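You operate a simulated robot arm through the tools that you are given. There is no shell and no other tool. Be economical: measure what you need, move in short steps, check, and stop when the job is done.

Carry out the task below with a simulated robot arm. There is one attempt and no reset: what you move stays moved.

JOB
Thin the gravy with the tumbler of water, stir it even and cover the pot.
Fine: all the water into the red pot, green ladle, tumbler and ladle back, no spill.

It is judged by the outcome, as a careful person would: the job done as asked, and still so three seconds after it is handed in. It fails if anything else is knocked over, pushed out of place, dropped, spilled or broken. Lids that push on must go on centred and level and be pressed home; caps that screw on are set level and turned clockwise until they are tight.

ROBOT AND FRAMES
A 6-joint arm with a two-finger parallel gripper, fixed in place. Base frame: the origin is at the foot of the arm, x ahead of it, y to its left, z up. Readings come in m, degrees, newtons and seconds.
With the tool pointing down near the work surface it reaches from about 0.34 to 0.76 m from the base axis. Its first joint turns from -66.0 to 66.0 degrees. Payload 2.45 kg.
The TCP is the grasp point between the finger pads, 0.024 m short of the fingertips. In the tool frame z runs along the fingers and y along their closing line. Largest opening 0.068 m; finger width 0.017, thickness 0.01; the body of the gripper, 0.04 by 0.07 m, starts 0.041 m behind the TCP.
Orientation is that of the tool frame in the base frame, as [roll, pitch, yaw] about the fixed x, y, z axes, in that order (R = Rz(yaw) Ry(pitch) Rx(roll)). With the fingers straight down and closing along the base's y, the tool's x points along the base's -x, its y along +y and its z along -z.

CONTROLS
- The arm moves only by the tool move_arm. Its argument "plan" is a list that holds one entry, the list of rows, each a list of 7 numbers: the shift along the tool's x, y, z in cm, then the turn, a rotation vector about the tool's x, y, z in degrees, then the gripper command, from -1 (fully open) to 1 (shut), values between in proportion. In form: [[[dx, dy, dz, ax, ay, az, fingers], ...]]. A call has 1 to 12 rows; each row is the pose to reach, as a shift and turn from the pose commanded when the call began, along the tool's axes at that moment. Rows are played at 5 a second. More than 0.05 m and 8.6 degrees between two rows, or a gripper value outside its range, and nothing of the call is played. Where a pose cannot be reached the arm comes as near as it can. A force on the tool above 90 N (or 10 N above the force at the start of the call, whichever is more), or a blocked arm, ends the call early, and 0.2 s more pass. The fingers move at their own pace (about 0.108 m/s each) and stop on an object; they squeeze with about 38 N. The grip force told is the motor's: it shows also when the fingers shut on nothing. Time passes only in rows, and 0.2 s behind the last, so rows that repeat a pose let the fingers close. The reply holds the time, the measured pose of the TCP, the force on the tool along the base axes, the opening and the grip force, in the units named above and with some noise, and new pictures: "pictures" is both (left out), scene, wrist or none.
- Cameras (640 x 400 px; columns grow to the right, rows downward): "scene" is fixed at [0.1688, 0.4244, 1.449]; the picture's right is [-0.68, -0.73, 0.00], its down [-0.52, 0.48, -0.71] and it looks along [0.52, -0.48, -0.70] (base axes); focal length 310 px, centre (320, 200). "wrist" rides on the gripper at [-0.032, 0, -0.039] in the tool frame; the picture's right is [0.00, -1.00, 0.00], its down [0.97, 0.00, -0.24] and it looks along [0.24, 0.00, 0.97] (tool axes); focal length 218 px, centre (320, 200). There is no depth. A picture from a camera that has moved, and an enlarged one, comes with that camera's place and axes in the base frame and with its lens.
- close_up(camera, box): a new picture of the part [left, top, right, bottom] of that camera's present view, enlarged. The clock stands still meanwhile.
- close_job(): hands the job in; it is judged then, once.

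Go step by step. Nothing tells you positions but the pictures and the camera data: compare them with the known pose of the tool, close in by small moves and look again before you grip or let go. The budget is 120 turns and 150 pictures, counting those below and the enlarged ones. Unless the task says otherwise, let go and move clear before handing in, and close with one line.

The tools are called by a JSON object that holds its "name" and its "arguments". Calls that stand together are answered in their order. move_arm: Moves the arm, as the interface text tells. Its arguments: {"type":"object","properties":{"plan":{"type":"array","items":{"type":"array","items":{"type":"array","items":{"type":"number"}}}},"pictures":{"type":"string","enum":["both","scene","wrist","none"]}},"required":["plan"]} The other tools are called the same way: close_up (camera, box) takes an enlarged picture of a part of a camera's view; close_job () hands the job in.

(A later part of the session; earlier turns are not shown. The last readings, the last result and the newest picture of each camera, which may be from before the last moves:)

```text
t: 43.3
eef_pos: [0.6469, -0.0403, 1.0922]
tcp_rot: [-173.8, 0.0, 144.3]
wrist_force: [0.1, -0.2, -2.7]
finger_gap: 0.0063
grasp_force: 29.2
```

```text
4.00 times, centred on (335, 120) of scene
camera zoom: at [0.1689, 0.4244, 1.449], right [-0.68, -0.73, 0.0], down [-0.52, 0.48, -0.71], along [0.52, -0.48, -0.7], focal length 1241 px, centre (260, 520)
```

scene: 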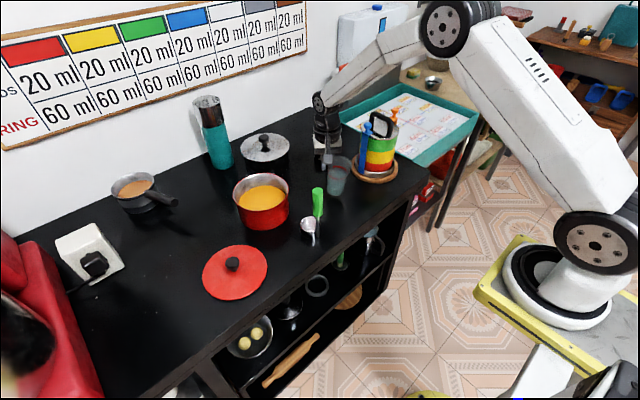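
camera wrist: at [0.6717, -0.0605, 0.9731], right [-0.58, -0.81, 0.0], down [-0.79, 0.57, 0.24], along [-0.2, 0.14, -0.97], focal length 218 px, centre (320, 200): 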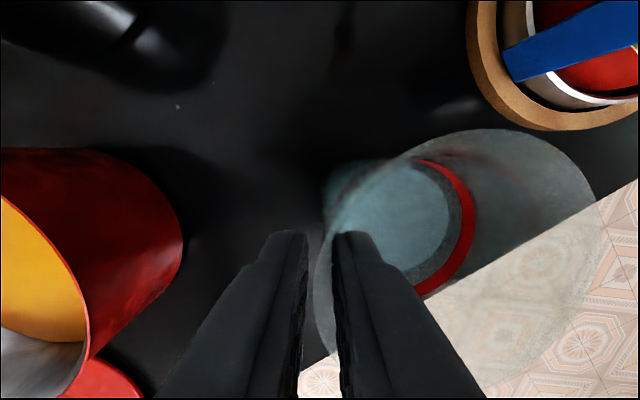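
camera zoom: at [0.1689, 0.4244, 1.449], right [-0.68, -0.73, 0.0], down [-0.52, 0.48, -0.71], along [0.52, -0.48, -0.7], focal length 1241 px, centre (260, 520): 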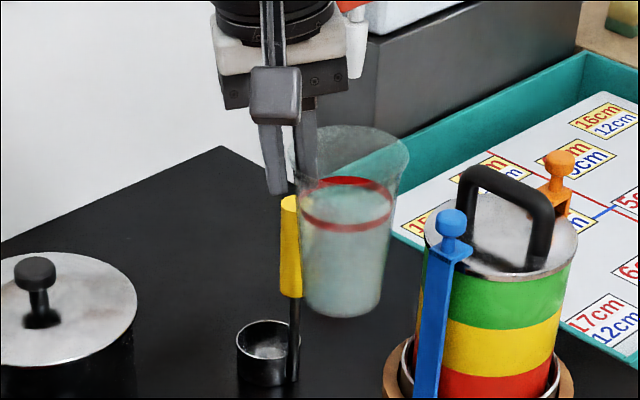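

{"name": "move_arm", "arguments": {"plan": [[[0.5, 0.3, -1.5, 0, 0, 0, 1], [2, 1.5, -3.2, 0, 0, 0, 1], [4, 3, -3.7, 0, 0, 0, 1], [6.3, 4.8, -4, 0, 0, 0, 1], [8.6, 6.5, -4.2, 0, 0, 0, 1], [10.9, 8.2, -4.3, 0, 0, 0, 1], [13.2, 10, -4.4, 0, 0, 0, 1], [15.5, 11.7, -4.5, 0, 0, 0, 1], [17.4, 13.2, -4.5, 0, 0, 0, 1], [18.8, 14.2, -4.6, 0, 0, 0, 1], [19.6, 14.9, -4.6, 0, 0, 0, 1]]], "pictures": "scene"}}

```text
t: 45.7
eef_pos: [0.5749, 0.1976, 1.122]
tcp_rot: [-173.7, 0.1, 144.3]
wrist_force: [-0.4, -0.6, -2.5]
finger_gap: 0.0062
grasp_force: 29.1
```

scene: 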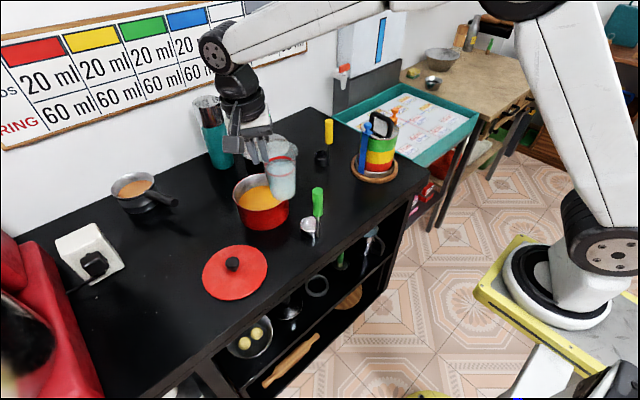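

{"name": "move_arm", "arguments": {"plan": [[[0, 0.1, 1, 0, 0, 0, 1], [0, 0.35, 3.5, 0, 0, 0, 1], [0, 0.65, 6.2, 0, 0, 0, 1], [0, 0.95, 9, 0, 0, 0, 1], [0, 1.25, 12, 0, 0, 0, 1], [0, 1.55, 15, 0, 0, 0, 1], [0, 1.85, 17.5, 0, 0, 0, 1], [0, 2.05, 19.5, 0, 0, 0, 1], [0, 2.13, 20.4, 0, 0, 0, 1]]]}}

{"name": "close_up", "arguments": {"camera": "scene", "box": [200, 150, 360, 270]}}

```text
t: 47.7
eef_pos: [0.5753, 0.1955, 0.9166]
tcp_rot: [-173.7, 0.0, 144.2]
wrist_force: [-0.5, -1.4, -0.8]
finger_gap: 0.0064
grasp_force: 29.1
camera wrist: at [0.6043, 0.1801, 0.9559], right [-0.58, -0.81, 0.11], down [-0.77, 0.59, 0.24], along [-0.26, 0.05, -0.96], focal length 218 px, centre (320, 200)
```

scene: 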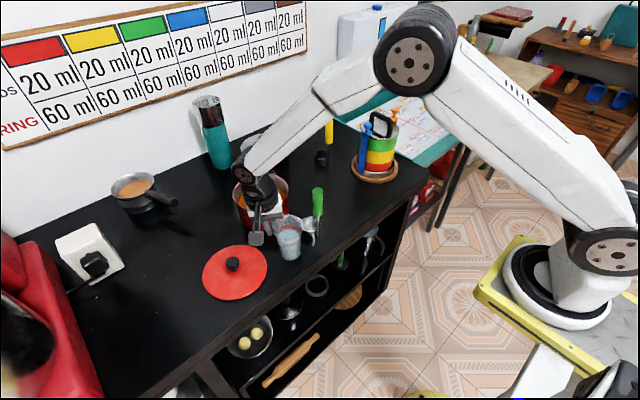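
wrist: 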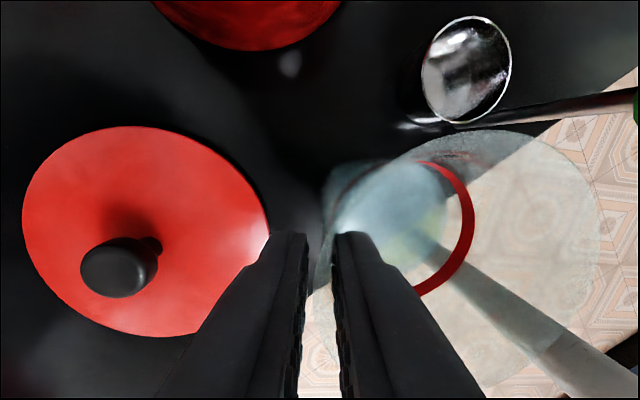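

```text
3.33 times, centred on (280, 210) of scene
camera zoom: at [0.1689, 0.4244, 1.449], right [-0.68, -0.73, 0.0], down [-0.52, 0.48, -0.71], along [0.52, -0.48, -0.7], focal length 1034 px, centre (453, 167)
```

zoom: 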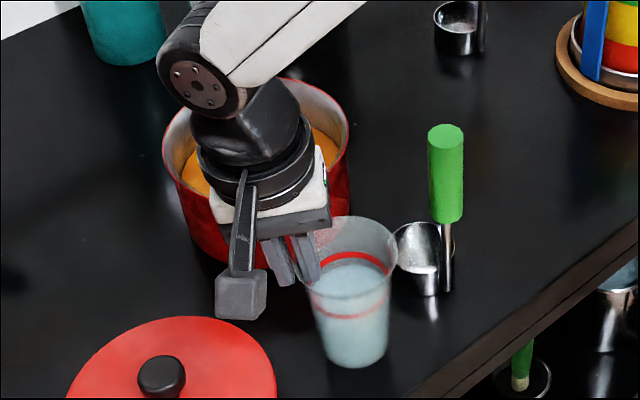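

The spot is right: tumbler over (0.553, 0.170). I lower the last centimetre gently.

{"name": "move_arm", "arguments": {"plan": [[[0, 0.04, 0.4, 0, 0, 0, 1], [0, 0.08, 0.8, 0, 0, 0, 1], [0, 0.1, 1.0, 0, 0, 0, 1], [0, 0.12, 1.15, 0, 0, 0, 1]]], "pictures": "none"}}

{"name": "close_up", "arguments": {"camera": "scene", "box": [200, 150, 360, 270]}}

```text
t: 48.7
eef_pos: [0.5753, 0.1981, 0.905]
tcp_rot: [-173.6, 0.0, 144.3]
wrist_force: [1.1, 0.4, -2.3]
finger_gap: 0.0063
grasp_force: 29.8
```

```text
3.33 times, centred on (280, 210) of scene
camera zoom: at [0.1689, 0.4244, 1.449], right [-0.68, -0.73, 0.0], down [-0.52, 0.48, -0.71], along [0.52, -0.48, -0.7], focal length 1034 px, centre (453, 167)
```

zoom: 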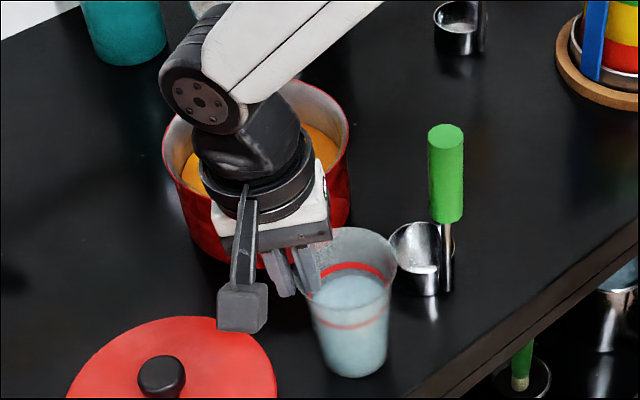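

{"name": "move_arm", "arguments": {"plan": [[[0, 0.02, 0.2, 0, 0, 0, 1], [0, 0.04, 0.4, 0, 0, 0, 1]]], "pictures": "none"}}

{"name": "move_arm", "arguments": {"plan": [[[0, 0.02, 0.2, 0, 0, 0, 1], [0, 0.03, 0.3, 0, 0, 0, 1]]], "pictures": "none"}}

```text
t: 49.3
eef_pos: [0.5756, 0.1976, 0.9027]
tcp_rot: [-173.8, 0.1, 144.3]
wrist_force: [-3.4, -1.8, 16.5]
finger_gap: 0.0065
grasp_force: 29.7
```

```text
t: 49.9
eef_pos: [0.5754, 0.1977, 0.899]
tcp_rot: [-173.9, 0.1, 144.4]
wrist_force: [-0.4, -2.6, 23.7]
finger_gap: 0.0067
grasp_force: 29.0
```

It is touching. I ease up 3 mm, open gently, then rise.

{"name": "move_arm", "arguments": {"plan": [[[0, 0, -0.35, 0, 0, 0, 1], [0, 0, -0.35, 0, 0, 0, 0.5], [0, 0, -0.35, 0, 0, 0, 0.1], [0, 0, -0.35, 0, 0, 0, 0.1], [0, 0, -2, 0, 0, 0, 0.1], [0, 0, -4.5, 0, 0, 0, 0.1]]]}}

{"name": "close_up", "arguments": {"camera": "scene", "box": [200, 150, 360, 270]}}

```text
t: 51.3
eef_pos: [0.5779, 0.2004, 0.9446]
tcp_rot: [-173.7, 0.0, 144.5]
wrist_force: [-0.3, -0.5, -0.2]
finger_gap: 0.0305
grasp_force: 0.0
camera wrist: at [0.6065, 0.1843, 0.9827], right [-0.58, -0.81, 0.11], down [-0.77, 0.59, 0.24], along [-0.26, 0.05, -0.96], focal length 218 px, centre (320, 200)
```

scene: 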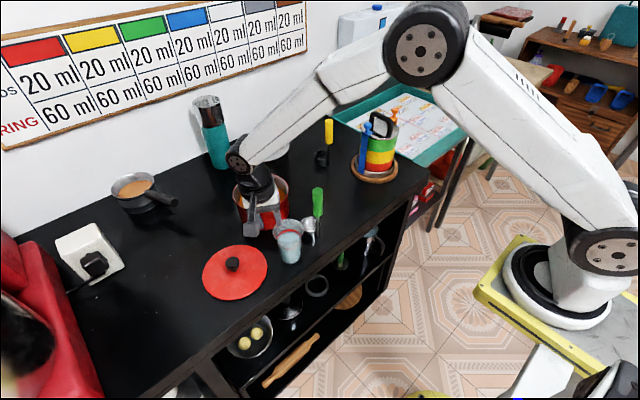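
wrist: 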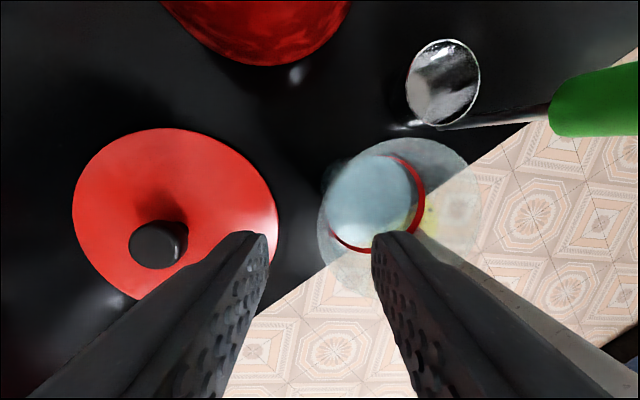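

```text
3.33 times, centred on (280, 210) of scene
camera zoom: at [0.1688, 0.4244, 1.449], right [-0.68, -0.73, 0.0], down [-0.52, 0.48, -0.71], along [0.52, -0.48, -0.7], focal length 1034 px, centre (453, 167)
```

zoom: 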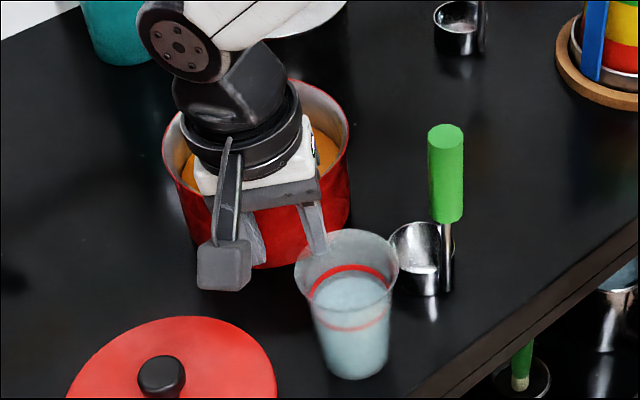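

The tumbler stands at about (0.549, 0.171) with its water. I rise, then swing into the side-grip pose, heading -42°, pitch 15°.

{"name": "move_arm", "arguments": {"plan": [[[0, 0, -3, 0, 0, 0, 0.1], [0, 0, -7, -3, 0, 3, -1], [0, 0, -11, -6, 0, 6.5, -1], [0, 0, -14, -6, 0, 6.5, -1]]], "pictures": "none"}}

{"name": "move_arm", "arguments": {"plan": [[[0.8, 0, 0, 0, -8.4, 0, -1], [1.6, 0, 0, 0, -16.8, 0, -1], [2.4, 0, 0, 0, -25.2, 0, -1], [3.2, 0, 0, 0, -33.6, 0, -1], [4, 0, 0, 0, -42, 0, -1], [4.8, 0, 0, 0, -50.4, 0, -1], [5.6, 0, 0, 0, -58.8, 0, -1], [6.4, 0, 0, 0, -67.2, 0, -1], [7, 0, 0, 0, -75, 0, -1]]]}}

```text
t: 52.3
eef_pos: [0.5858, 0.2128, 1.0825]
tcp_rot: [-179.8, 0.4, 137.8]
wrist_force: [-0.2, 0.2, 1.8]
finger_gap: 0.0681
grasp_force: 0.1
```

```text
t: 54.3
eef_pos: [0.5342, 0.2617, 1.0815]
tcp_rot: [-179.2, 75.4, 138.7]
wrist_force: [-0.9, 0.3, -0.3]
finger_gap: 0.0683
grasp_force: 0.0
camera wrist: at [0.513, 0.2799, 1.1234], right [-0.67, -0.74, 0.0], down [-0.35, 0.32, -0.88], along [0.65, -0.59, -0.47], focal length 218 px, centre (320, 200)
```

scene: 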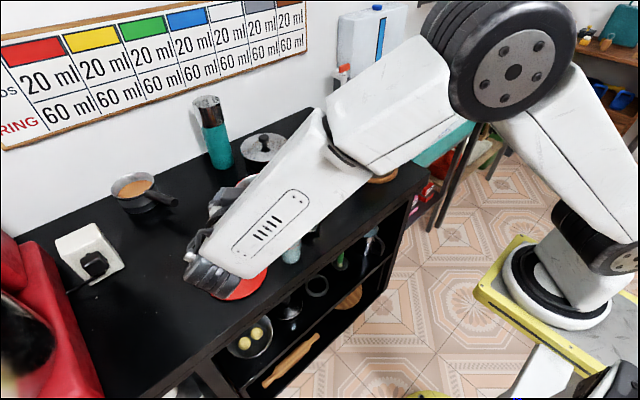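
wrist: 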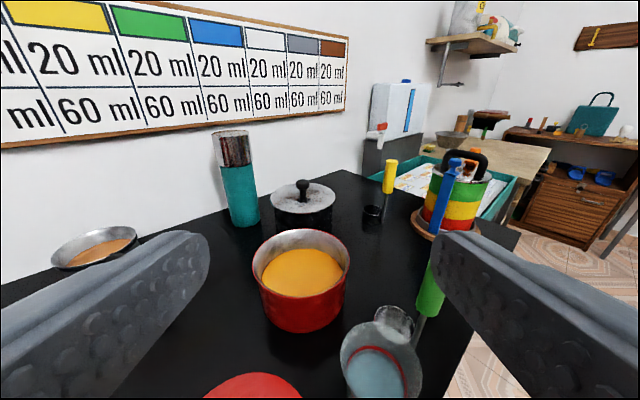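

{"name": "move_arm", "arguments": {"plan": [[[0, -3, -0.2, 0, 0, 0, -1], [0, -5.8, -0.3, 0, 0, 0, -1], [4, -5.8, 0.7, 0, 0, 0, -1], [8, -5.8, 1.8, 0, 0, 0, -1], [12.4, -5.8, 2.9, 0, 0, 0, -1]]]}}

```text
t: 55.5
eef_pos: [0.495, 0.2196, 0.9541]
tcp_rot: [-179.1, 75.4, 138.7]
wrist_force: [-0.1, -0.2, 0.4]
finger_gap: 0.0678
grasp_force: 0.0
camera wrist: at [0.4737, 0.2385, 0.9952], right [-0.67, -0.74, 0.0], down [-0.36, 0.32, -0.88], along [0.65, -0.59, -0.48], focal length 218 px, centre (320, 200)
```

scene: 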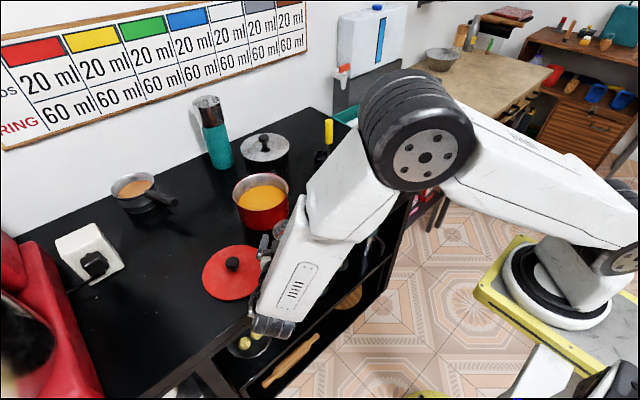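
wrist: 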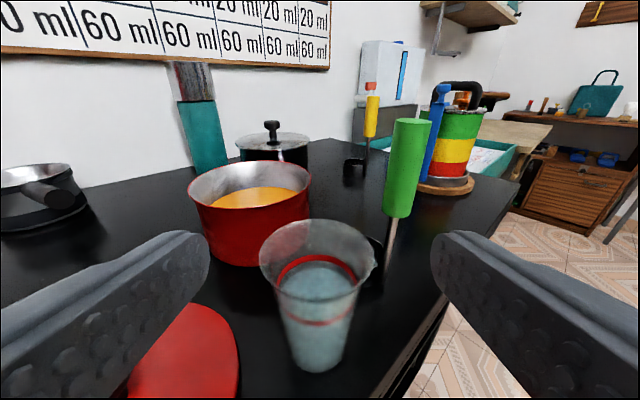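

Aligned. I continue down to the pre-grasp height.

{"name": "move_arm", "arguments": {"plan": [[[2.5, 0.1, 0.65, 0, 0, 0, -1], [5, 0.1, 1.3, 0, 0, 0, -1], [7, 0.1, 1.8, 0, 0, 0, -1], [8.9, 0.1, 2.3, 0, 0, 0, -1]]]}}

```text
t: 56.5
eef_pos: [0.4919, 0.2216, 0.8635]
tcp_rot: [-179.1, 75.4, 138.8]
wrist_force: [0.1, -0.7, 0.3]
finger_gap: 0.0679
grasp_force: 0.0
camera wrist: at [0.4716, 0.2411, 0.9047], right [-0.67, -0.74, 0.0], down [-0.36, 0.32, -0.88], along [0.65, -0.59, -0.48], focal length 218 px, centre (320, 200)
```

scene: 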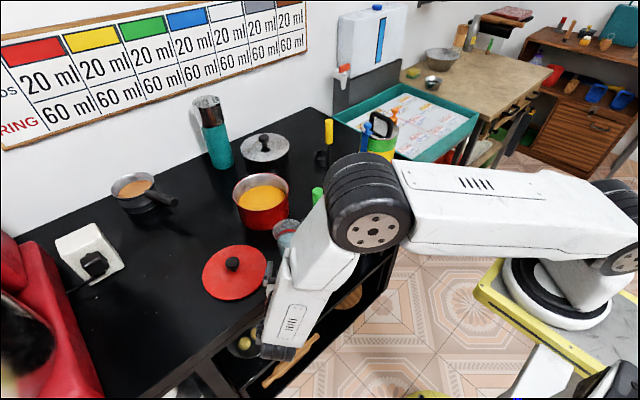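
wrist: 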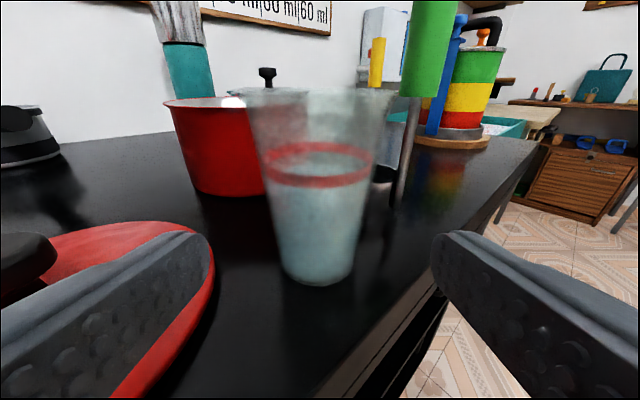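

{"name": "move_arm", "arguments": {"plan": [[[0, 0.1, 1.7, 0, 0, 0, -1], [0, 0.1, 3.4, 0, 0, 0, -1], [0, 0.1, 5, 0, 0, 0, -1]]]}}

```text
t: 57.3
eef_pos: [0.5314, 0.1886, 0.8504]
tcp_rot: [-179.1, 75.4, 138.8]
wrist_force: [0.1, 0.0, 0.7]
finger_gap: 0.0682
grasp_force: 0.1
camera wrist: at [0.5099, 0.2081, 0.8918], right [-0.67, -0.74, 0.0], down [-0.36, 0.32, -0.88], along [0.65, -0.59, -0.48], focal length 218 px, centre (320, 200)
```

scene: 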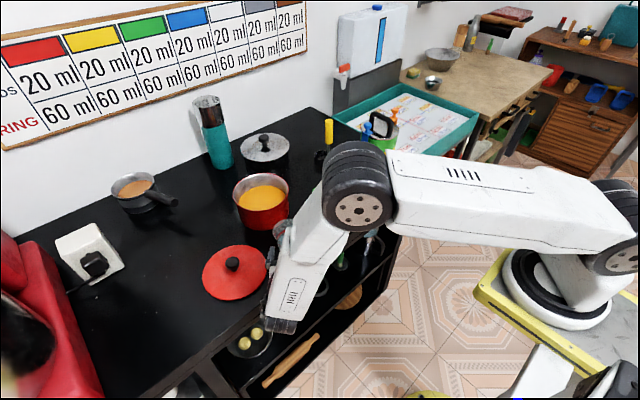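
wrist: 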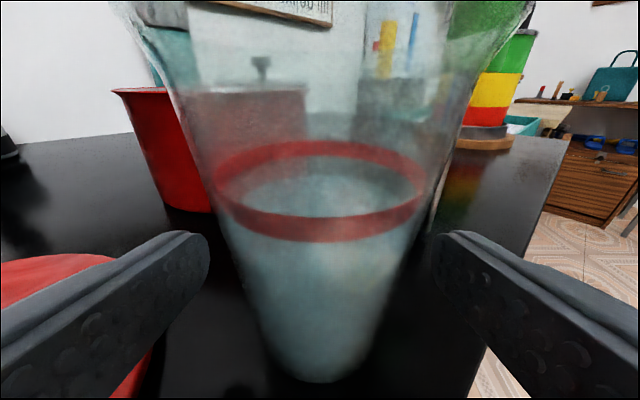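

{"name": "move_arm", "arguments": {"plan": [[[0, 0, 0.8, 0, 0, 0, -1], [0, 0, 1.4, 0, 0, 0, -1], [0, 0, 1.4, 0, 0, 0, 0], [0, 0, 1.4, 0, 0, 0, 1], [0, 0, 1.4, 0, 0, 0, 1], [0, 0, 1.4, 0, 0, 0, 1]]]}}

```text
t: 58.7
eef_pos: [0.5414, 0.18, 0.8472]
tcp_rot: [-179.1, 75.4, 138.6]
wrist_force: [0.5, 0.7, 3.1]
finger_gap: 0.0644
grasp_force: 38.0
camera wrist: at [0.5198, 0.199, 0.8884], right [-0.67, -0.74, 0.0], down [-0.36, 0.32, -0.88], along [0.65, -0.59, -0.48], focal length 218 px, centre (320, 200)
```

scene: 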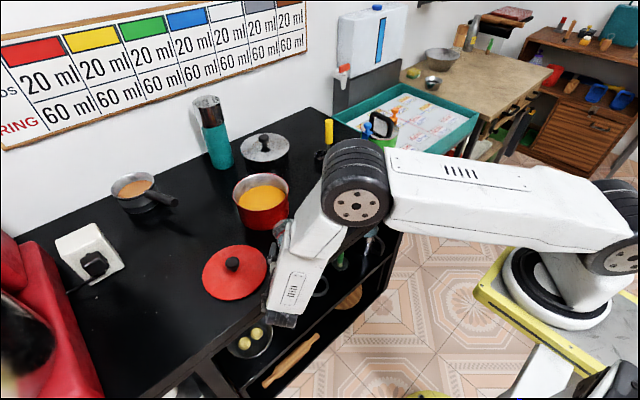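
wrist: 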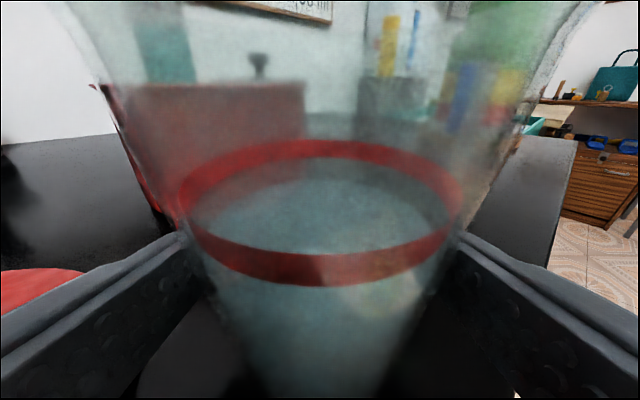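

Gripped. I lift straight up slowly.

{"name": "move_arm", "arguments": {"plan": [[[-0.5, 0, -0.13, 0, 0, 0, 1], [-1.5, 0, -0.39, 0, 0, 0, 1], [-3, 0, -0.78, 0, 0, 0, 1], [-5, 0, -1.3, 0, 0, 0, 1]]]}}

```text
t: 59.7
eef_pos: [0.5401, 0.1792, 0.8992]
tcp_rot: [-178.8, 75.4, 139.0]
wrist_force: [0.1, 0.1, -2.0]
finger_gap: 0.0645
grasp_force: 37.8
camera wrist: at [0.5194, 0.1979, 0.941], right [-0.67, -0.74, 0.01], down [-0.36, 0.32, -0.88], along [0.65, -0.59, -0.48], focal length 218 px, centre (320, 200)
```

scene: 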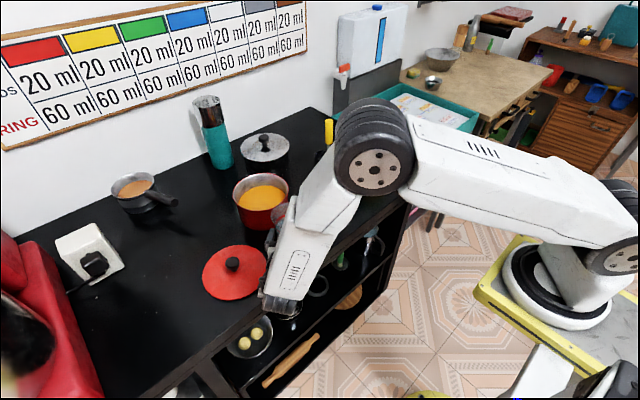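
wrist: 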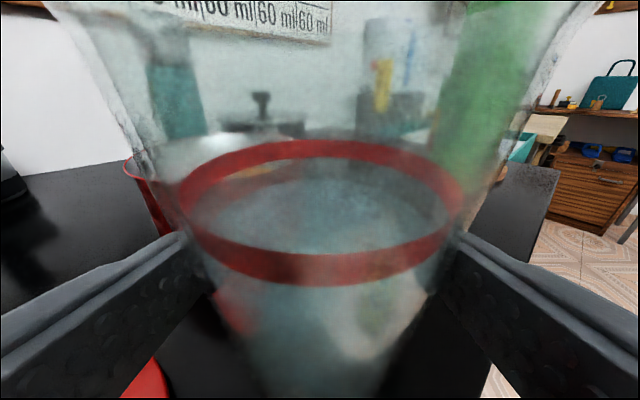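

The tumbler is held upright. I raise it to about z = 1.06 before carrying it to the pot.

{"name": "move_arm", "arguments": {"plan": [[[-2, 0, -0.5, 0, 0, 0, 1], [-4.5, 0, -1.2, 0, 0, 0, 1], [-7, 0, -1.8, 0, 0, 0, 1], [-9.5, 0, -2.4, 0, 0, 0, 1], [-12, 0, -3.1, 0, 0, 0, 1], [-14, 0, -3.6, 0, 0, 0, 1], [-15.5, 0, -4, 0, 0, 0, 1]]], "pictures": "none"}}

{"name": "move_arm", "arguments": {"plan": [[[-0.2, 0.1, 0.7, 0, 0, 0, 1], [-0.6, 0.35, 2.2, 0, 0, 0, 1], [-1.1, 0.65, 4.2, 0, 0, 0, 1], [-1.7, 1, 6.4, 0, 0, 0, 1], [-2.3, 1.35, 8.8, 0, 0, 0, 1], [-2.9, 1.7, 11.2, 0, 0, 0, 1], [-3.5, 2.05, 13.6, 0, 0, 0, 1], [-4.1, 2.4, 15.8, 0, 0, 0, 1], [-4.6, 2.7, 17.8, 0, 0, 0, 1], [-4.9, 2.9, 19, 0, 0, 0, 1], [-5.1, 3, 19.7, 0, 0, 0, 1]]]}}

```text
t: 61.3
eef_pos: [0.5405, 0.1788, 1.0587]
tcp_rot: [-178.9, 75.4, 139.0]
wrist_force: [-0.4, -0.9, -1.9]
finger_gap: 0.0645
grasp_force: 38.0
```

```text
t: 63.7
eef_pos: [0.7111, 0.0672, 1.0581]
tcp_rot: [-178.9, 75.4, 138.9]
wrist_force: [0.1, -0.5, -1.9]
finger_gap: 0.0647
grasp_force: 38.0
camera wrist: at [0.6911, 0.0849, 1.0992], right [-0.67, -0.74, 0.0], down [-0.36, 0.32, -0.88], along [0.65, -0.59, -0.48], focal length 218 px, centre (320, 200)
```

scene: 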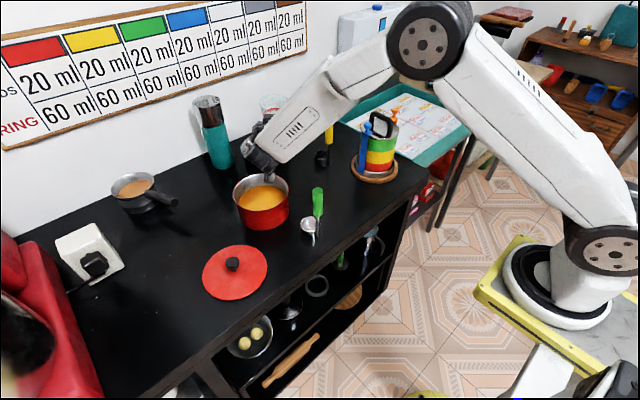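
wrist: 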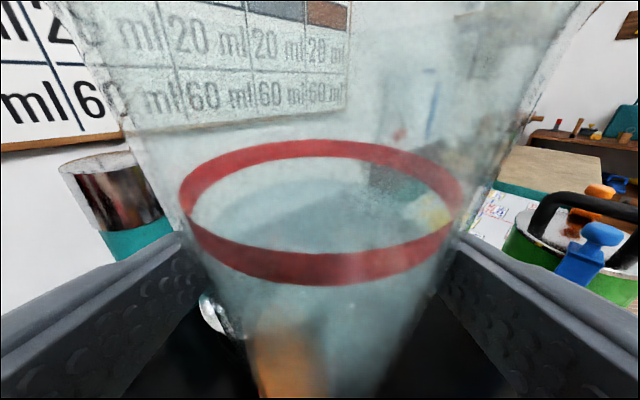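

Now I roll to 27°, short of spilling, and then lower toward the pot.

{"name": "move_arm", "arguments": {"plan": [[[0, 0, 0, 0, 0, -4, 1], [0, 0, 0, 0, 0, -9, 1], [0, 0, 0, 0, 0, -14, 1], [0, 0, 0, 0, 0, -19, 1], [0, 0, 0, 0, 0, -23, 1], [0, 0, 0, 0, 0, -27, 1], [1.5, 0, 0.4, 0, 0, -27, 1], [3.5, 0, 0.9, 0, 0, -27, 1], [5.5, 0, 1.4, 0, 0, -27, 1], [7.5, 0, 1.9, 0, 0, -27, 1], [9, 0, 2.3, 0, 0, -27, 1], [9.7, 0, 2.5, 0, 0, -27, 1]]]}}

{"name": "close_up", "arguments": {"camera": "scene", "box": [200, 100, 360, 250]}}

```text
t: 66.3
eef_pos: [0.7139, 0.0646, 0.9568]
tcp_rot: [-119.7, 59.4, -158.3]
wrist_force: [0.8, 0.5, -1.5]
finger_gap: 0.0642
grasp_force: 38.5
camera wrist: at [0.6992, 0.0948, 0.9949], right [-0.51, -0.74, 0.44], down [-0.63, -0.03, -0.77], along [0.58, -0.68, -0.45], focal length 218 px, centre (320, 200)
```

scene: 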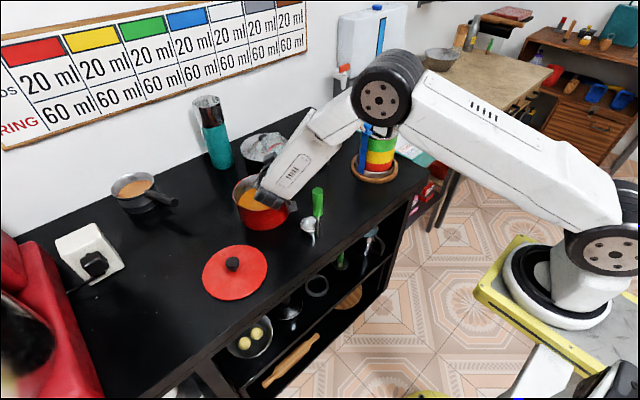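
wrist: 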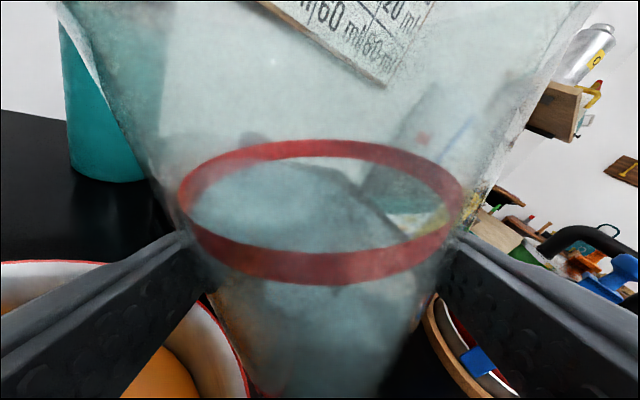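

```text
2.67 times, centred on (280, 175) of scene
camera zoom: at [0.1689, 0.4244, 1.449], right [-0.68, -0.73, 0.0], down [-0.52, 0.48, -0.71], along [0.52, -0.48, -0.7], focal length 827 px, centre (427, 267)
```

zoom: 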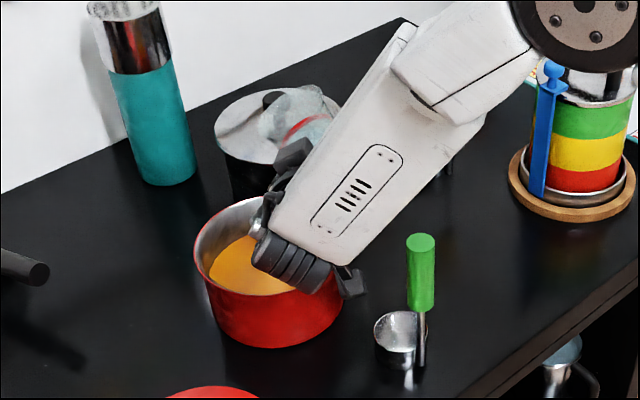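

The lip is above the pot's middle. I pour slowly now.

{"name": "move_arm", "arguments": {"plan": [[[0, 0, 0, 0, 0, -2.5, 1], [0, 0, 0, 0, 0, -5, 1], [0, 0, 0, 0, 0, -7.5, 1], [0, 0, 0, 0, 0, -10, 1], [0, 0, 0, 0, 0, -12, 1], [0, 0, 0, 0, 0, -14, 1], [0, 0, 0, 0, 0, -16, 1], [0, 0, 0, 0, 0, -18, 1], [0, 0, 0, 0, 0, -20, 1], [0, 0, 0, 0, 0, -22, 1], [0, 0, 0, 0, 0, -24, 1]]]}}

{"name": "close_up", "arguments": {"camera": "scene", "box": [200, 100, 360, 250]}}

```text
t: 68.7
eef_pos: [0.7112, 0.0654, 0.9577]
tcp_rot: [-108.4, 37.3, -143.7]
wrist_force: [-1.0, 0.2, -2.0]
finger_gap: 0.0644
grasp_force: 37.5
camera wrist: at [0.7046, 0.105, 0.9873], right [-0.27, -0.6, 0.75], down [-0.79, -0.3, -0.53], along [0.54, -0.74, -0.39], focal length 218 px, centre (320, 200)
```

scene: 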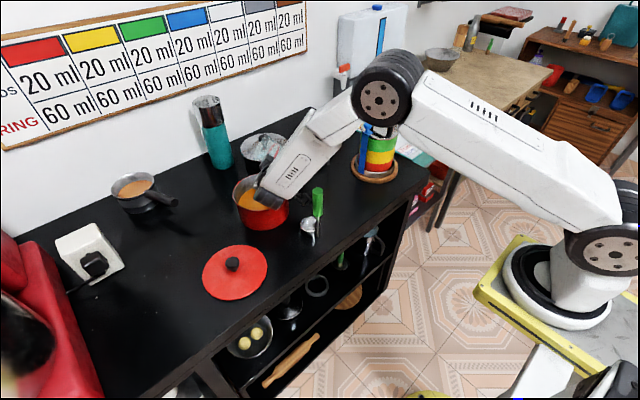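
wrist: 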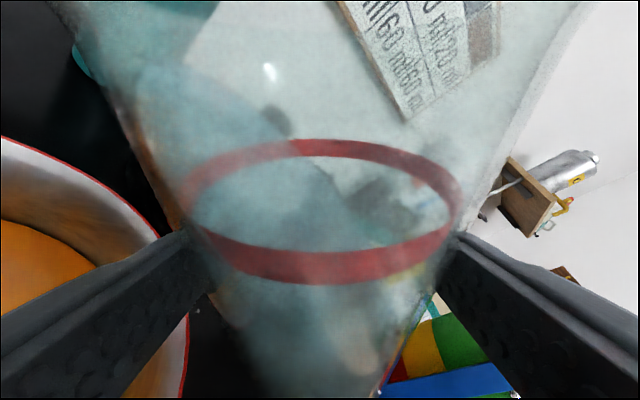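

```text
2.67 times, centred on (280, 175) of scene
camera zoom: at [0.1689, 0.4244, 1.449], right [-0.68, -0.73, 0.0], down [-0.52, 0.48, -0.71], along [0.52, -0.48, -0.7], focal length 827 px, centre (427, 267)
```

zoom: 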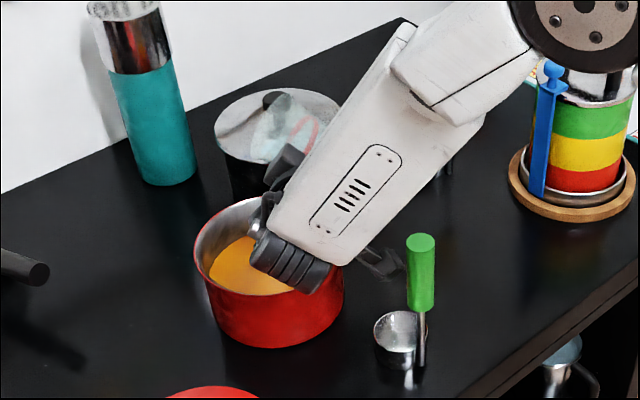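

{"name": "move_arm", "arguments": {"plan": [[[0, 0, 0, 0, 0, -2, 1], [0, 0, 0, 0, 0, -4, 1], [0, 0, 0, 0, 0, -6, 1], [0, 0, 0, 0, 0, -8, 1], [0, 0, 0, 0, 0, -10, 1], [0, 0, 0, 0, 0, -12, 1], [0, 0, 0, 0, 0, -14, 1], [0, 0, 0, 0, 0, -16, 1], [0, 0, 0, 0, 0, -18, 1], [0, 0, 0, 0, 0, -20, 1], [0, 0, 0, 0, 0, -22, 1]]]}}

{"name": "close_up", "arguments": {"camera": "scene", "box": [200, 100, 360, 250]}}

```text
t: 71.1
eef_pos: [0.7124, 0.0648, 0.9571]
tcp_rot: [-105.1, 16.2, -136.5]
wrist_force: [-0.4, 0.1, -1.0]
finger_gap: 0.0644
grasp_force: 37.8
camera wrist: at [0.7064, 0.111, 0.9775], right [-0.01, -0.38, 0.93], down [-0.85, -0.49, -0.21], along [0.53, -0.79, -0.31], focal length 218 px, centre (320, 200)
```

scene: 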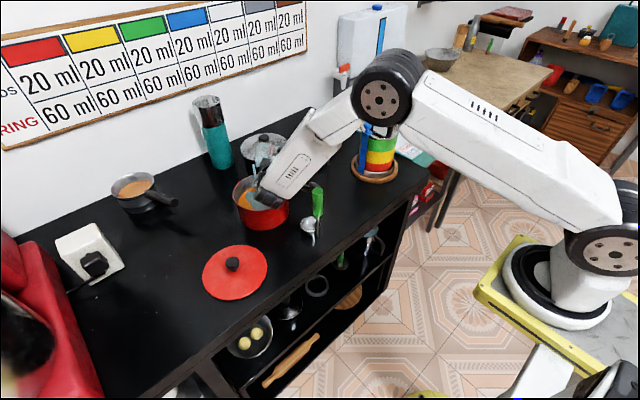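
wrist: 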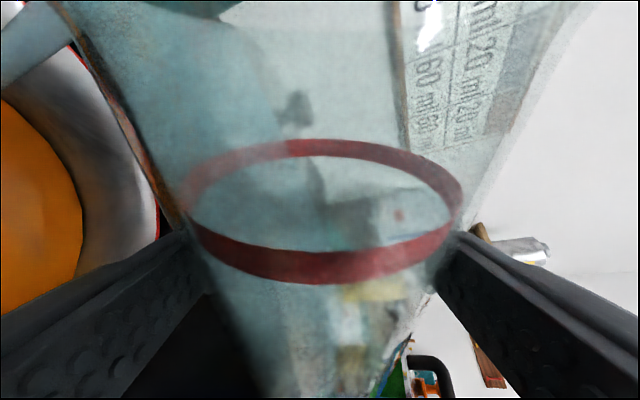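

```text
2.67 times, centred on (280, 175) of scene
camera zoom: at [0.1689, 0.4244, 1.449], right [-0.68, -0.73, 0.0], down [-0.52, 0.48, -0.71], along [0.52, -0.48, -0.7], focal length 827 px, centre (427, 267)
```

zoom: 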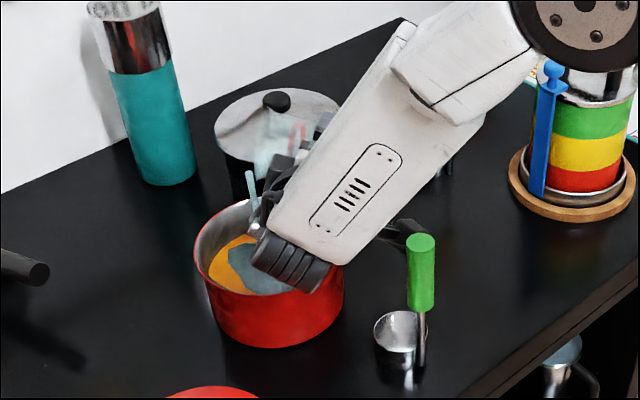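

Water is streaming into the pot. I continue.

{"name": "move_arm", "arguments": {"plan": [[[0, 0, 0, 0, 0, -1.5, 1], [0, 0, 0, 0, 0, -3, 1], [0, 0, 0, 0, 0, -4.5, 1], [0, 0, 0, 0, 0, -6, 1], [0, 0, 0, 0, 0, -8, 1], [0, 0, 0, 0, 0, -10, 1], [0, 0, 0, 0, 0, -12, 1], [0, 0, 0, 0, 0, -14, 1], [0, 0, 0, 0, 0, -16, 1], [0, 0, 0, 0, 0, -18, 1], [0, 0, 0, 0, 0, -20, 1]]], "pictures": "none"}}

{"name": "close_up", "arguments": {"camera": "scene", "box": [200, 100, 360, 250]}}

{"name": "close_up", "arguments": {"camera": "wrist", "box": [0, 0, 640, 400]}}

```text
t: 73.5
eef_pos: [0.7105, 0.0657, 0.958]
tcp_rot: [-104.5, -3.2, -131.4]
wrist_force: [0.1, -0.3, 0.0]
finger_gap: 0.0642
grasp_force: 37.9
```

```text
2.67 times, centred on (280, 175) of scene
camera zoom: at [0.1688, 0.4244, 1.449], right [-0.68, -0.73, 0.0], down [-0.52, 0.48, -0.71], along [0.52, -0.48, -0.7], focal length 827 px, centre (427, 267)
```

zoom: 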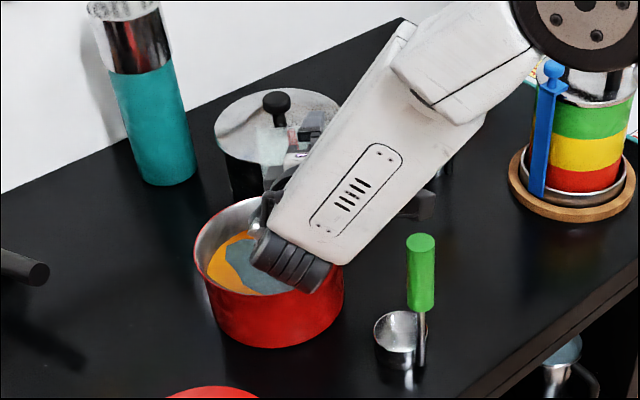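

```text
1.00 times, centred on (320, 200) of wrist
camera zoom: at [0.7049, 0.1138, 0.967], right [0.23, -0.13, 0.97], down [-0.81, -0.57, 0.11], along [0.54, -0.81, -0.23], focal length 218 px, centre (320, 200)
```

zoom: 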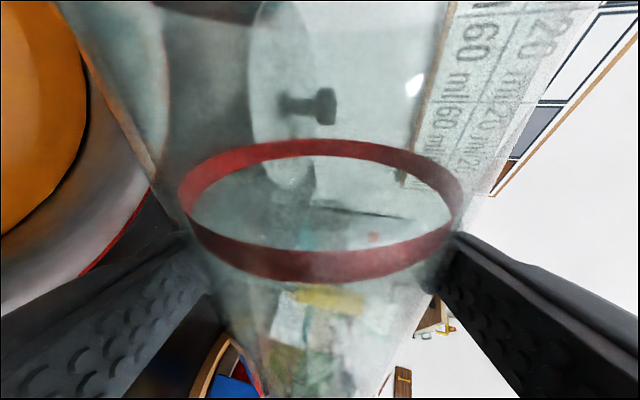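

Nearly empty. I tilt further and hold to drain.

{"name": "move_arm", "arguments": {"plan": [[[0, 0, 0, 0, 0, -4, 1], [0, 0, 0, 0, 0, -8, 1], [0, 0, 0, 0, 0, -12, 1], [0, 0, 0, 0, 0, -16, 1], [0, 0, 0, 0, 0, -20, 1], [0, 0, 0, 0, 0, -24, 1], [0, 0, 0, 0, 0, -28, 1], [0, 0, 0, 0, 0, -28, 1], [0, 0, 0, 0, 0, -28, 1], [0, 0, 0, 0, 0, -28, 1], [0, 0, 0, 0, 0, -28, 1], [0, 0, 0, 0, 0, -28, 1]]], "pictures": "wrist"}}

{"name": "close_up", "arguments": {"camera": "scene", "box": [200, 100, 360, 250]}}

```text
t: 76.1
eef_pos: [0.712, 0.0653, 0.9574]
tcp_rot: [-107.0, -30.1, -123.5]
wrist_force: [-0.1, -0.5, -1.1]
finger_gap: 0.0641
grasp_force: 38.2
camera wrist: at [0.6993, 0.1124, 0.9525], right [0.51, 0.24, 0.83], down [-0.64, -0.54, 0.55], along [0.58, -0.8, -0.12], focal length 218 px, centre (320, 200)
```

wrist: 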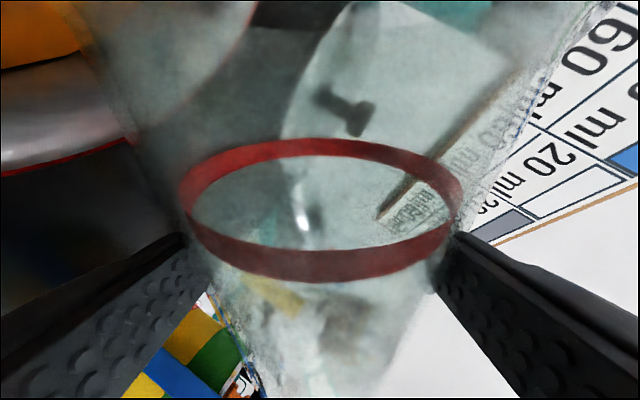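

```text
2.67 times, centred on (280, 175) of scene
camera zoom: at [0.1688, 0.4244, 1.449], right [-0.68, -0.73, 0.0], down [-0.52, 0.48, -0.71], along [0.52, -0.48, -0.7], focal length 827 px, centre (427, 267)
```

zoom: 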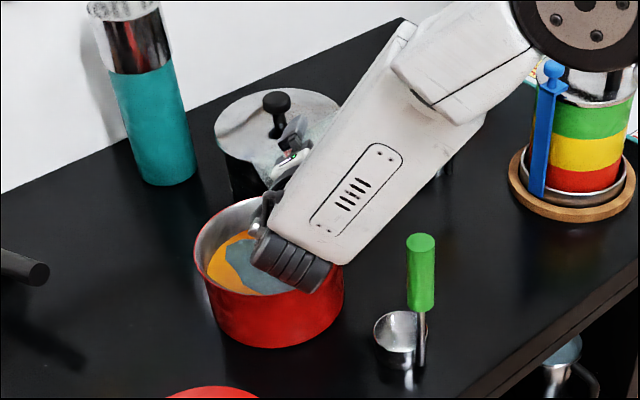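

Empty. I rise 10 cm and roll back upright.

{"name": "move_arm", "arguments": {"plan": [[[0.5, -0.8, -0.25, 0, 0, 4, 1], [1.5, -2.5, -0.75, 0, 0, 10, 1], [2.8, -4.6, -1.4, 0, 0, 18, 1], [4, -6.6, -2, 0, 0, 26, 1], [5, -8.3, -2.5, 0, 0, 34, 1], [5, -8.3, -2.5, 0, 0, 42, 1], [5, -8.3, -2.5, 0, 0, 50, 1], [5, -8.3, -2.5, 0, 0, 58, 1], [5, -8.3, -2.5, 0, 0, 66, 1], [5, -8.3, -2.5, 0, 0, 74, 1], [5, -8.3, -2.5, 0, 0, 82, 1], [5, -8.3, -2.5, 0, 0, 90, 1]]], "pictures": "none"}}

{"name": "move_arm", "arguments": {"plan": [[[0, 0, 0, 0, 0, 8, 1], [0, 0, 0, 0, 0, 16, 1], [0, 0, 0, 0, 0, 24, 1], [0, 0, 0, 0, 0, 31, 1]]]}}

{"name": "close_up", "arguments": {"camera": "scene", "box": [200, 100, 360, 250]}}

```text
t: 78.7
eef_pos: [0.7121, 0.0643, 1.0584]
tcp_rot: [-116.8, 55.9, -154.8]
wrist_force: [-0.6, 0.5, 0.3]
finger_gap: 0.064
grasp_force: 38.0
```

```text
t: 79.7
eef_pos: [0.712, 0.0667, 1.0573]
tcp_rot: [-179.5, 75.5, 138.3]
wrist_force: [0.3, 0.9, -0.5]
finger_gap: 0.0638
grasp_force: 37.7
camera wrist: at [0.6904, 0.0845, 1.0995], right [-0.67, -0.74, 0.0], down [-0.36, 0.32, -0.88], along [0.65, -0.59, -0.48], focal length 218 px, centre (320, 200)
```

scene: 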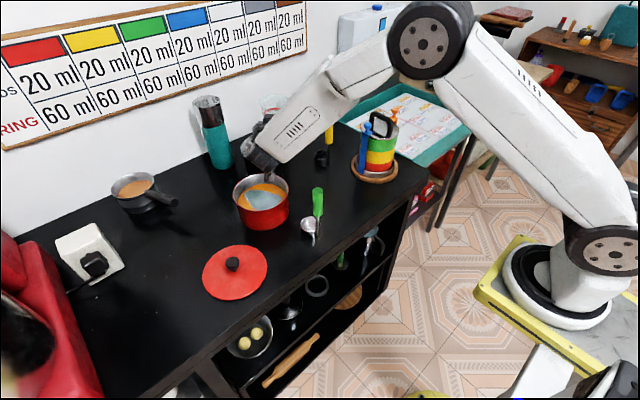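
wrist: 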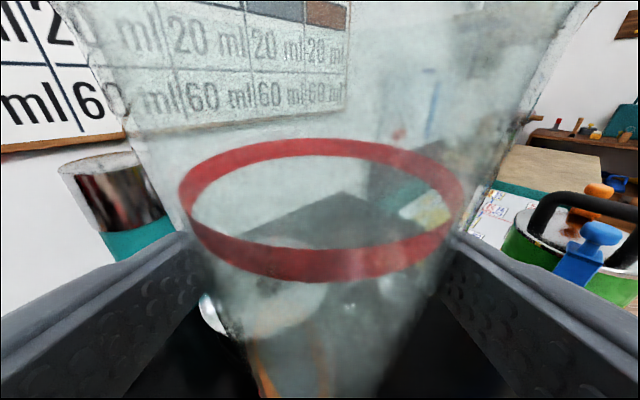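

```text
2.67 times, centred on (280, 175) of scene
camera zoom: at [0.1688, 0.4244, 1.449], right [-0.68, -0.73, 0.0], down [-0.52, 0.48, -0.71], along [0.52, -0.48, -0.7], focal length 827 px, centre (427, 267)
```

zoom: 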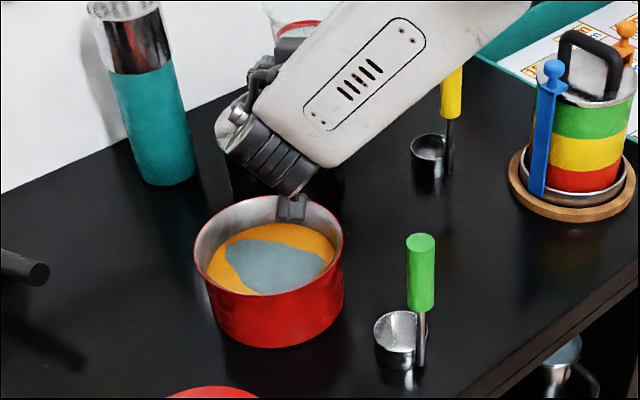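

All the water is in the pot and nothing is spilled. I carry the empty tumbler back to the staging spot by the reverse path.

{"name": "move_arm", "arguments": {"plan": [[[0.9, -0.5, -3.3, 0, 0, 0, 1], [1.8, -1, -6.8, 0, 0, 0, 1], [2.7, -1.5, -10.4, 0, 0, 0, 1], [3.6, -2.1, -14, 0, 0, 0, 1], [4.5, -2.7, -17.4, 0, 0, 0, 1], [5.1, -3, -19.7, 0, 0, 0, 1], [8.1, -3, -18.9, 0, 0, 0, 1], [11.6, -3, -18, 0, 0, 0, 1], [15.1, -3, -17.1, 0, 0, 0, 1], [18.6, -3, -16.2, 0, 0, 0, 1], [20.6, -3, -15.7, 0, 0, 0, 1], [22.6, -3, -15.2, 0, 0, 0, 1]]]}}

```text
t: 82.3
eef_pos: [0.5403, 0.1783, 0.8767]
tcp_rot: [-179.3, 75.5, 138.6]
wrist_force: [0.2, -0.6, -0.8]
finger_gap: 0.0641
grasp_force: 38.1
camera wrist: at [0.519, 0.1976, 0.919], right [-0.67, -0.74, 0.0], down [-0.36, 0.32, -0.88], along [0.65, -0.59, -0.48], focal length 218 px, centre (320, 200)
```

scene: 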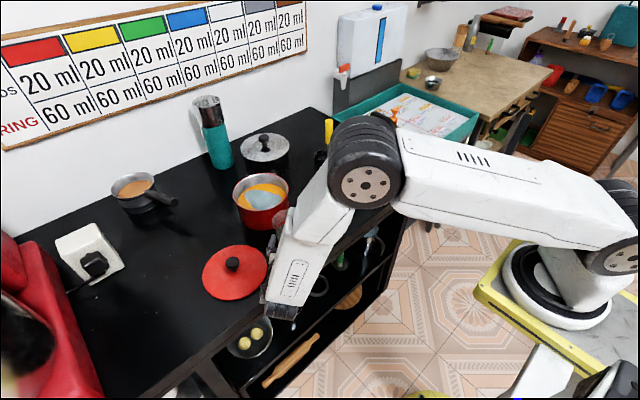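
wrist: 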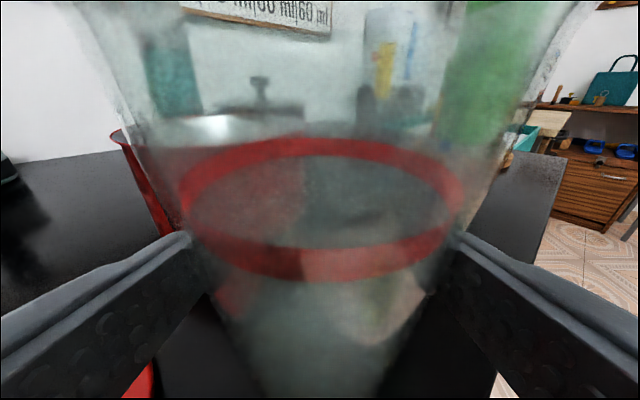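

{"name": "move_arm", "arguments": {"plan": [[[1.2, 0, 0.3, 0, 0, 0, 1], [2.2, 0, 0.57, 0, 0, 0, 1], [2.75, 0, 0.71, 0, 0, 0, 1], [2.9, 0, 0.75, 0, 0, 0, 1]]], "pictures": "none"}}

```text
t: 83.3
eef_pos: [0.5388, 0.1801, 0.8472]
tcp_rot: [-179.2, 75.4, 138.7]
wrist_force: [0.2, 0.5, -0.2]
finger_gap: 0.0639
grasp_force: 37.5
```

{"name": "move_arm", "arguments": {"plan": [[[0.1, 0, 0.02, 0, 0, 0, 1], [0.2, 0, 0.05, 0, 0, 0, 1]]], "pictures": "none"}}

```text
t: 83.9
eef_pos: [0.5401, 0.1809, 0.8469]
tcp_rot: [-179.2, 75.4, 138.7]
wrist_force: [-2.7, -0.1, 6.1]
finger_gap: 0.0638
grasp_force: 37.8
```

Contact at 6 N. I open the fingers and back straight out along the tool axis.

{"name": "move_arm", "arguments": {"plan": [[[0, 0, 0, 0, 0, 0, 0], [0, 0, 0, 0, 0, 0, -1], [0, 0, 0, 0, 0, 0, -1], [0, 0, -1.5, 0, 0, 0, -1], [0, 0, -3, 0, 0, 0, -1], [0, 0, -4.5, 0, 0, 0, -1], [0, 0, -6.5, 0, 0, 0, -1]]]}}

```text
t: 85.5
eef_pos: [0.4928, 0.2222, 0.8619]
tcp_rot: [-178.8, 75.3, 138.9]
wrist_force: [-1.0, 0.0, 0.6]
finger_gap: 0.068
grasp_force: 0.0
camera wrist: at [0.4714, 0.2408, 0.9037], right [-0.67, -0.74, 0.0], down [-0.36, 0.32, -0.88], along [0.65, -0.59, -0.48], focal length 218 px, centre (320, 200)
```

scene: 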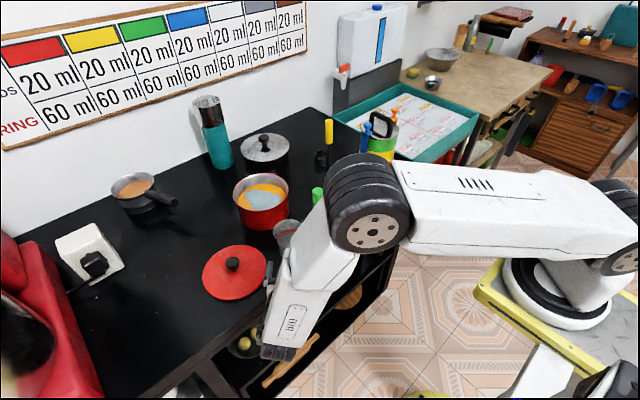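
wrist: 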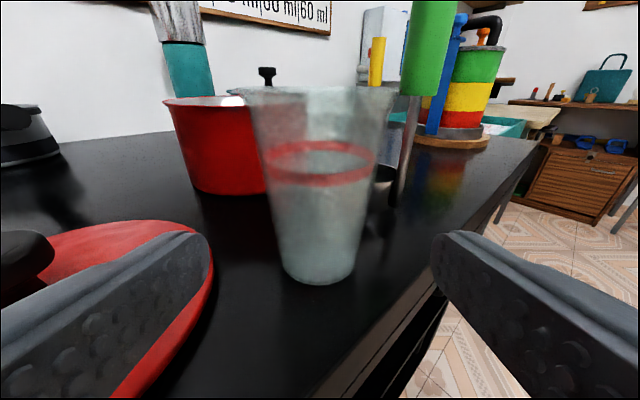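

Released cleanly. I rise and turn to tool-down above the wall for the pinch carry home.

{"name": "move_arm", "arguments": {"plan": [[[-3.6, 0, -0.9, 0, 0, 0, -1], [-7.2, 0, -1.8, 0, 0, 0, -1], [-10.8, 0, -2.8, 0, 0, 0, -1], [-14.4, 0, -3.7, 0, 0, 0, -1], [-18, 0, -4.6, 0, 0, 0, -1], [-21.3, 0, -5.5, 0, 0, 0, -1]]], "pictures": "none"}}

{"name": "move_arm", "arguments": {"plan": [[[0, 0.4, 1, 0, 8.3, 0, -1], [0, 0.8, 2, 0, 16.6, 0, -1], [0, 1.2, 3, 0, 25, 0, -1], [0, 1.6, 4, 0, 33.3, 0, -0.8], [0, 2, 5, 0, 41.6, 0, -0.6], [0, 2.4, 6, 0, 50, 0, -0.4], [1, 2.8, 7, 0, 58.3, 0, -0.2], [2, 3.1, 8, 0, 66.6, 0, -0.2], [3.9, 3.3, 8.8, 0, 74.9, 0, -0.2]]]}}

```text
t: 86.9
eef_pos: [0.4961, 0.2222, 1.0819]
tcp_rot: [-178.9, 75.4, 139.0]
wrist_force: [-0.4, 0.2, 0.3]
finger_gap: 0.0681
grasp_force: 0.1
```

```text
t: 88.9
eef_pos: [0.5713, 0.1961, 1.0221]
tcp_rot: [-179.8, 0.3, 138.0]
wrist_force: [0.4, 0.4, 0.0]
finger_gap: 0.041
grasp_force: 0.0
camera wrist: at [0.5961, 0.1734, 1.0618], right [-0.67, -0.74, 0.0], down [-0.72, 0.65, 0.23], along [-0.18, 0.15, -0.97], focal length 218 px, centre (320, 200)
```

scene: 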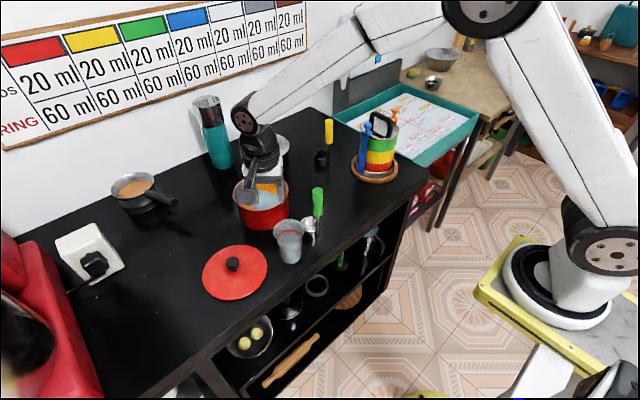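
wrist: 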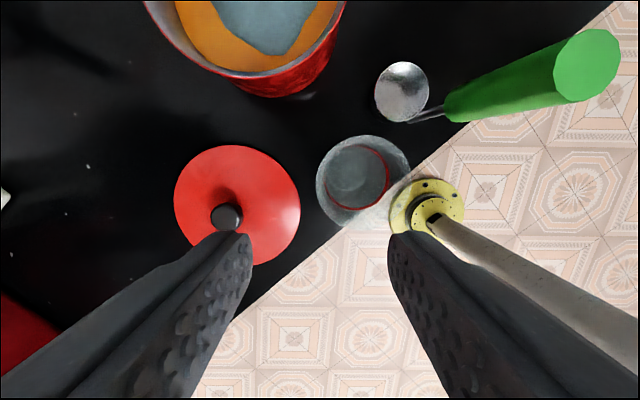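

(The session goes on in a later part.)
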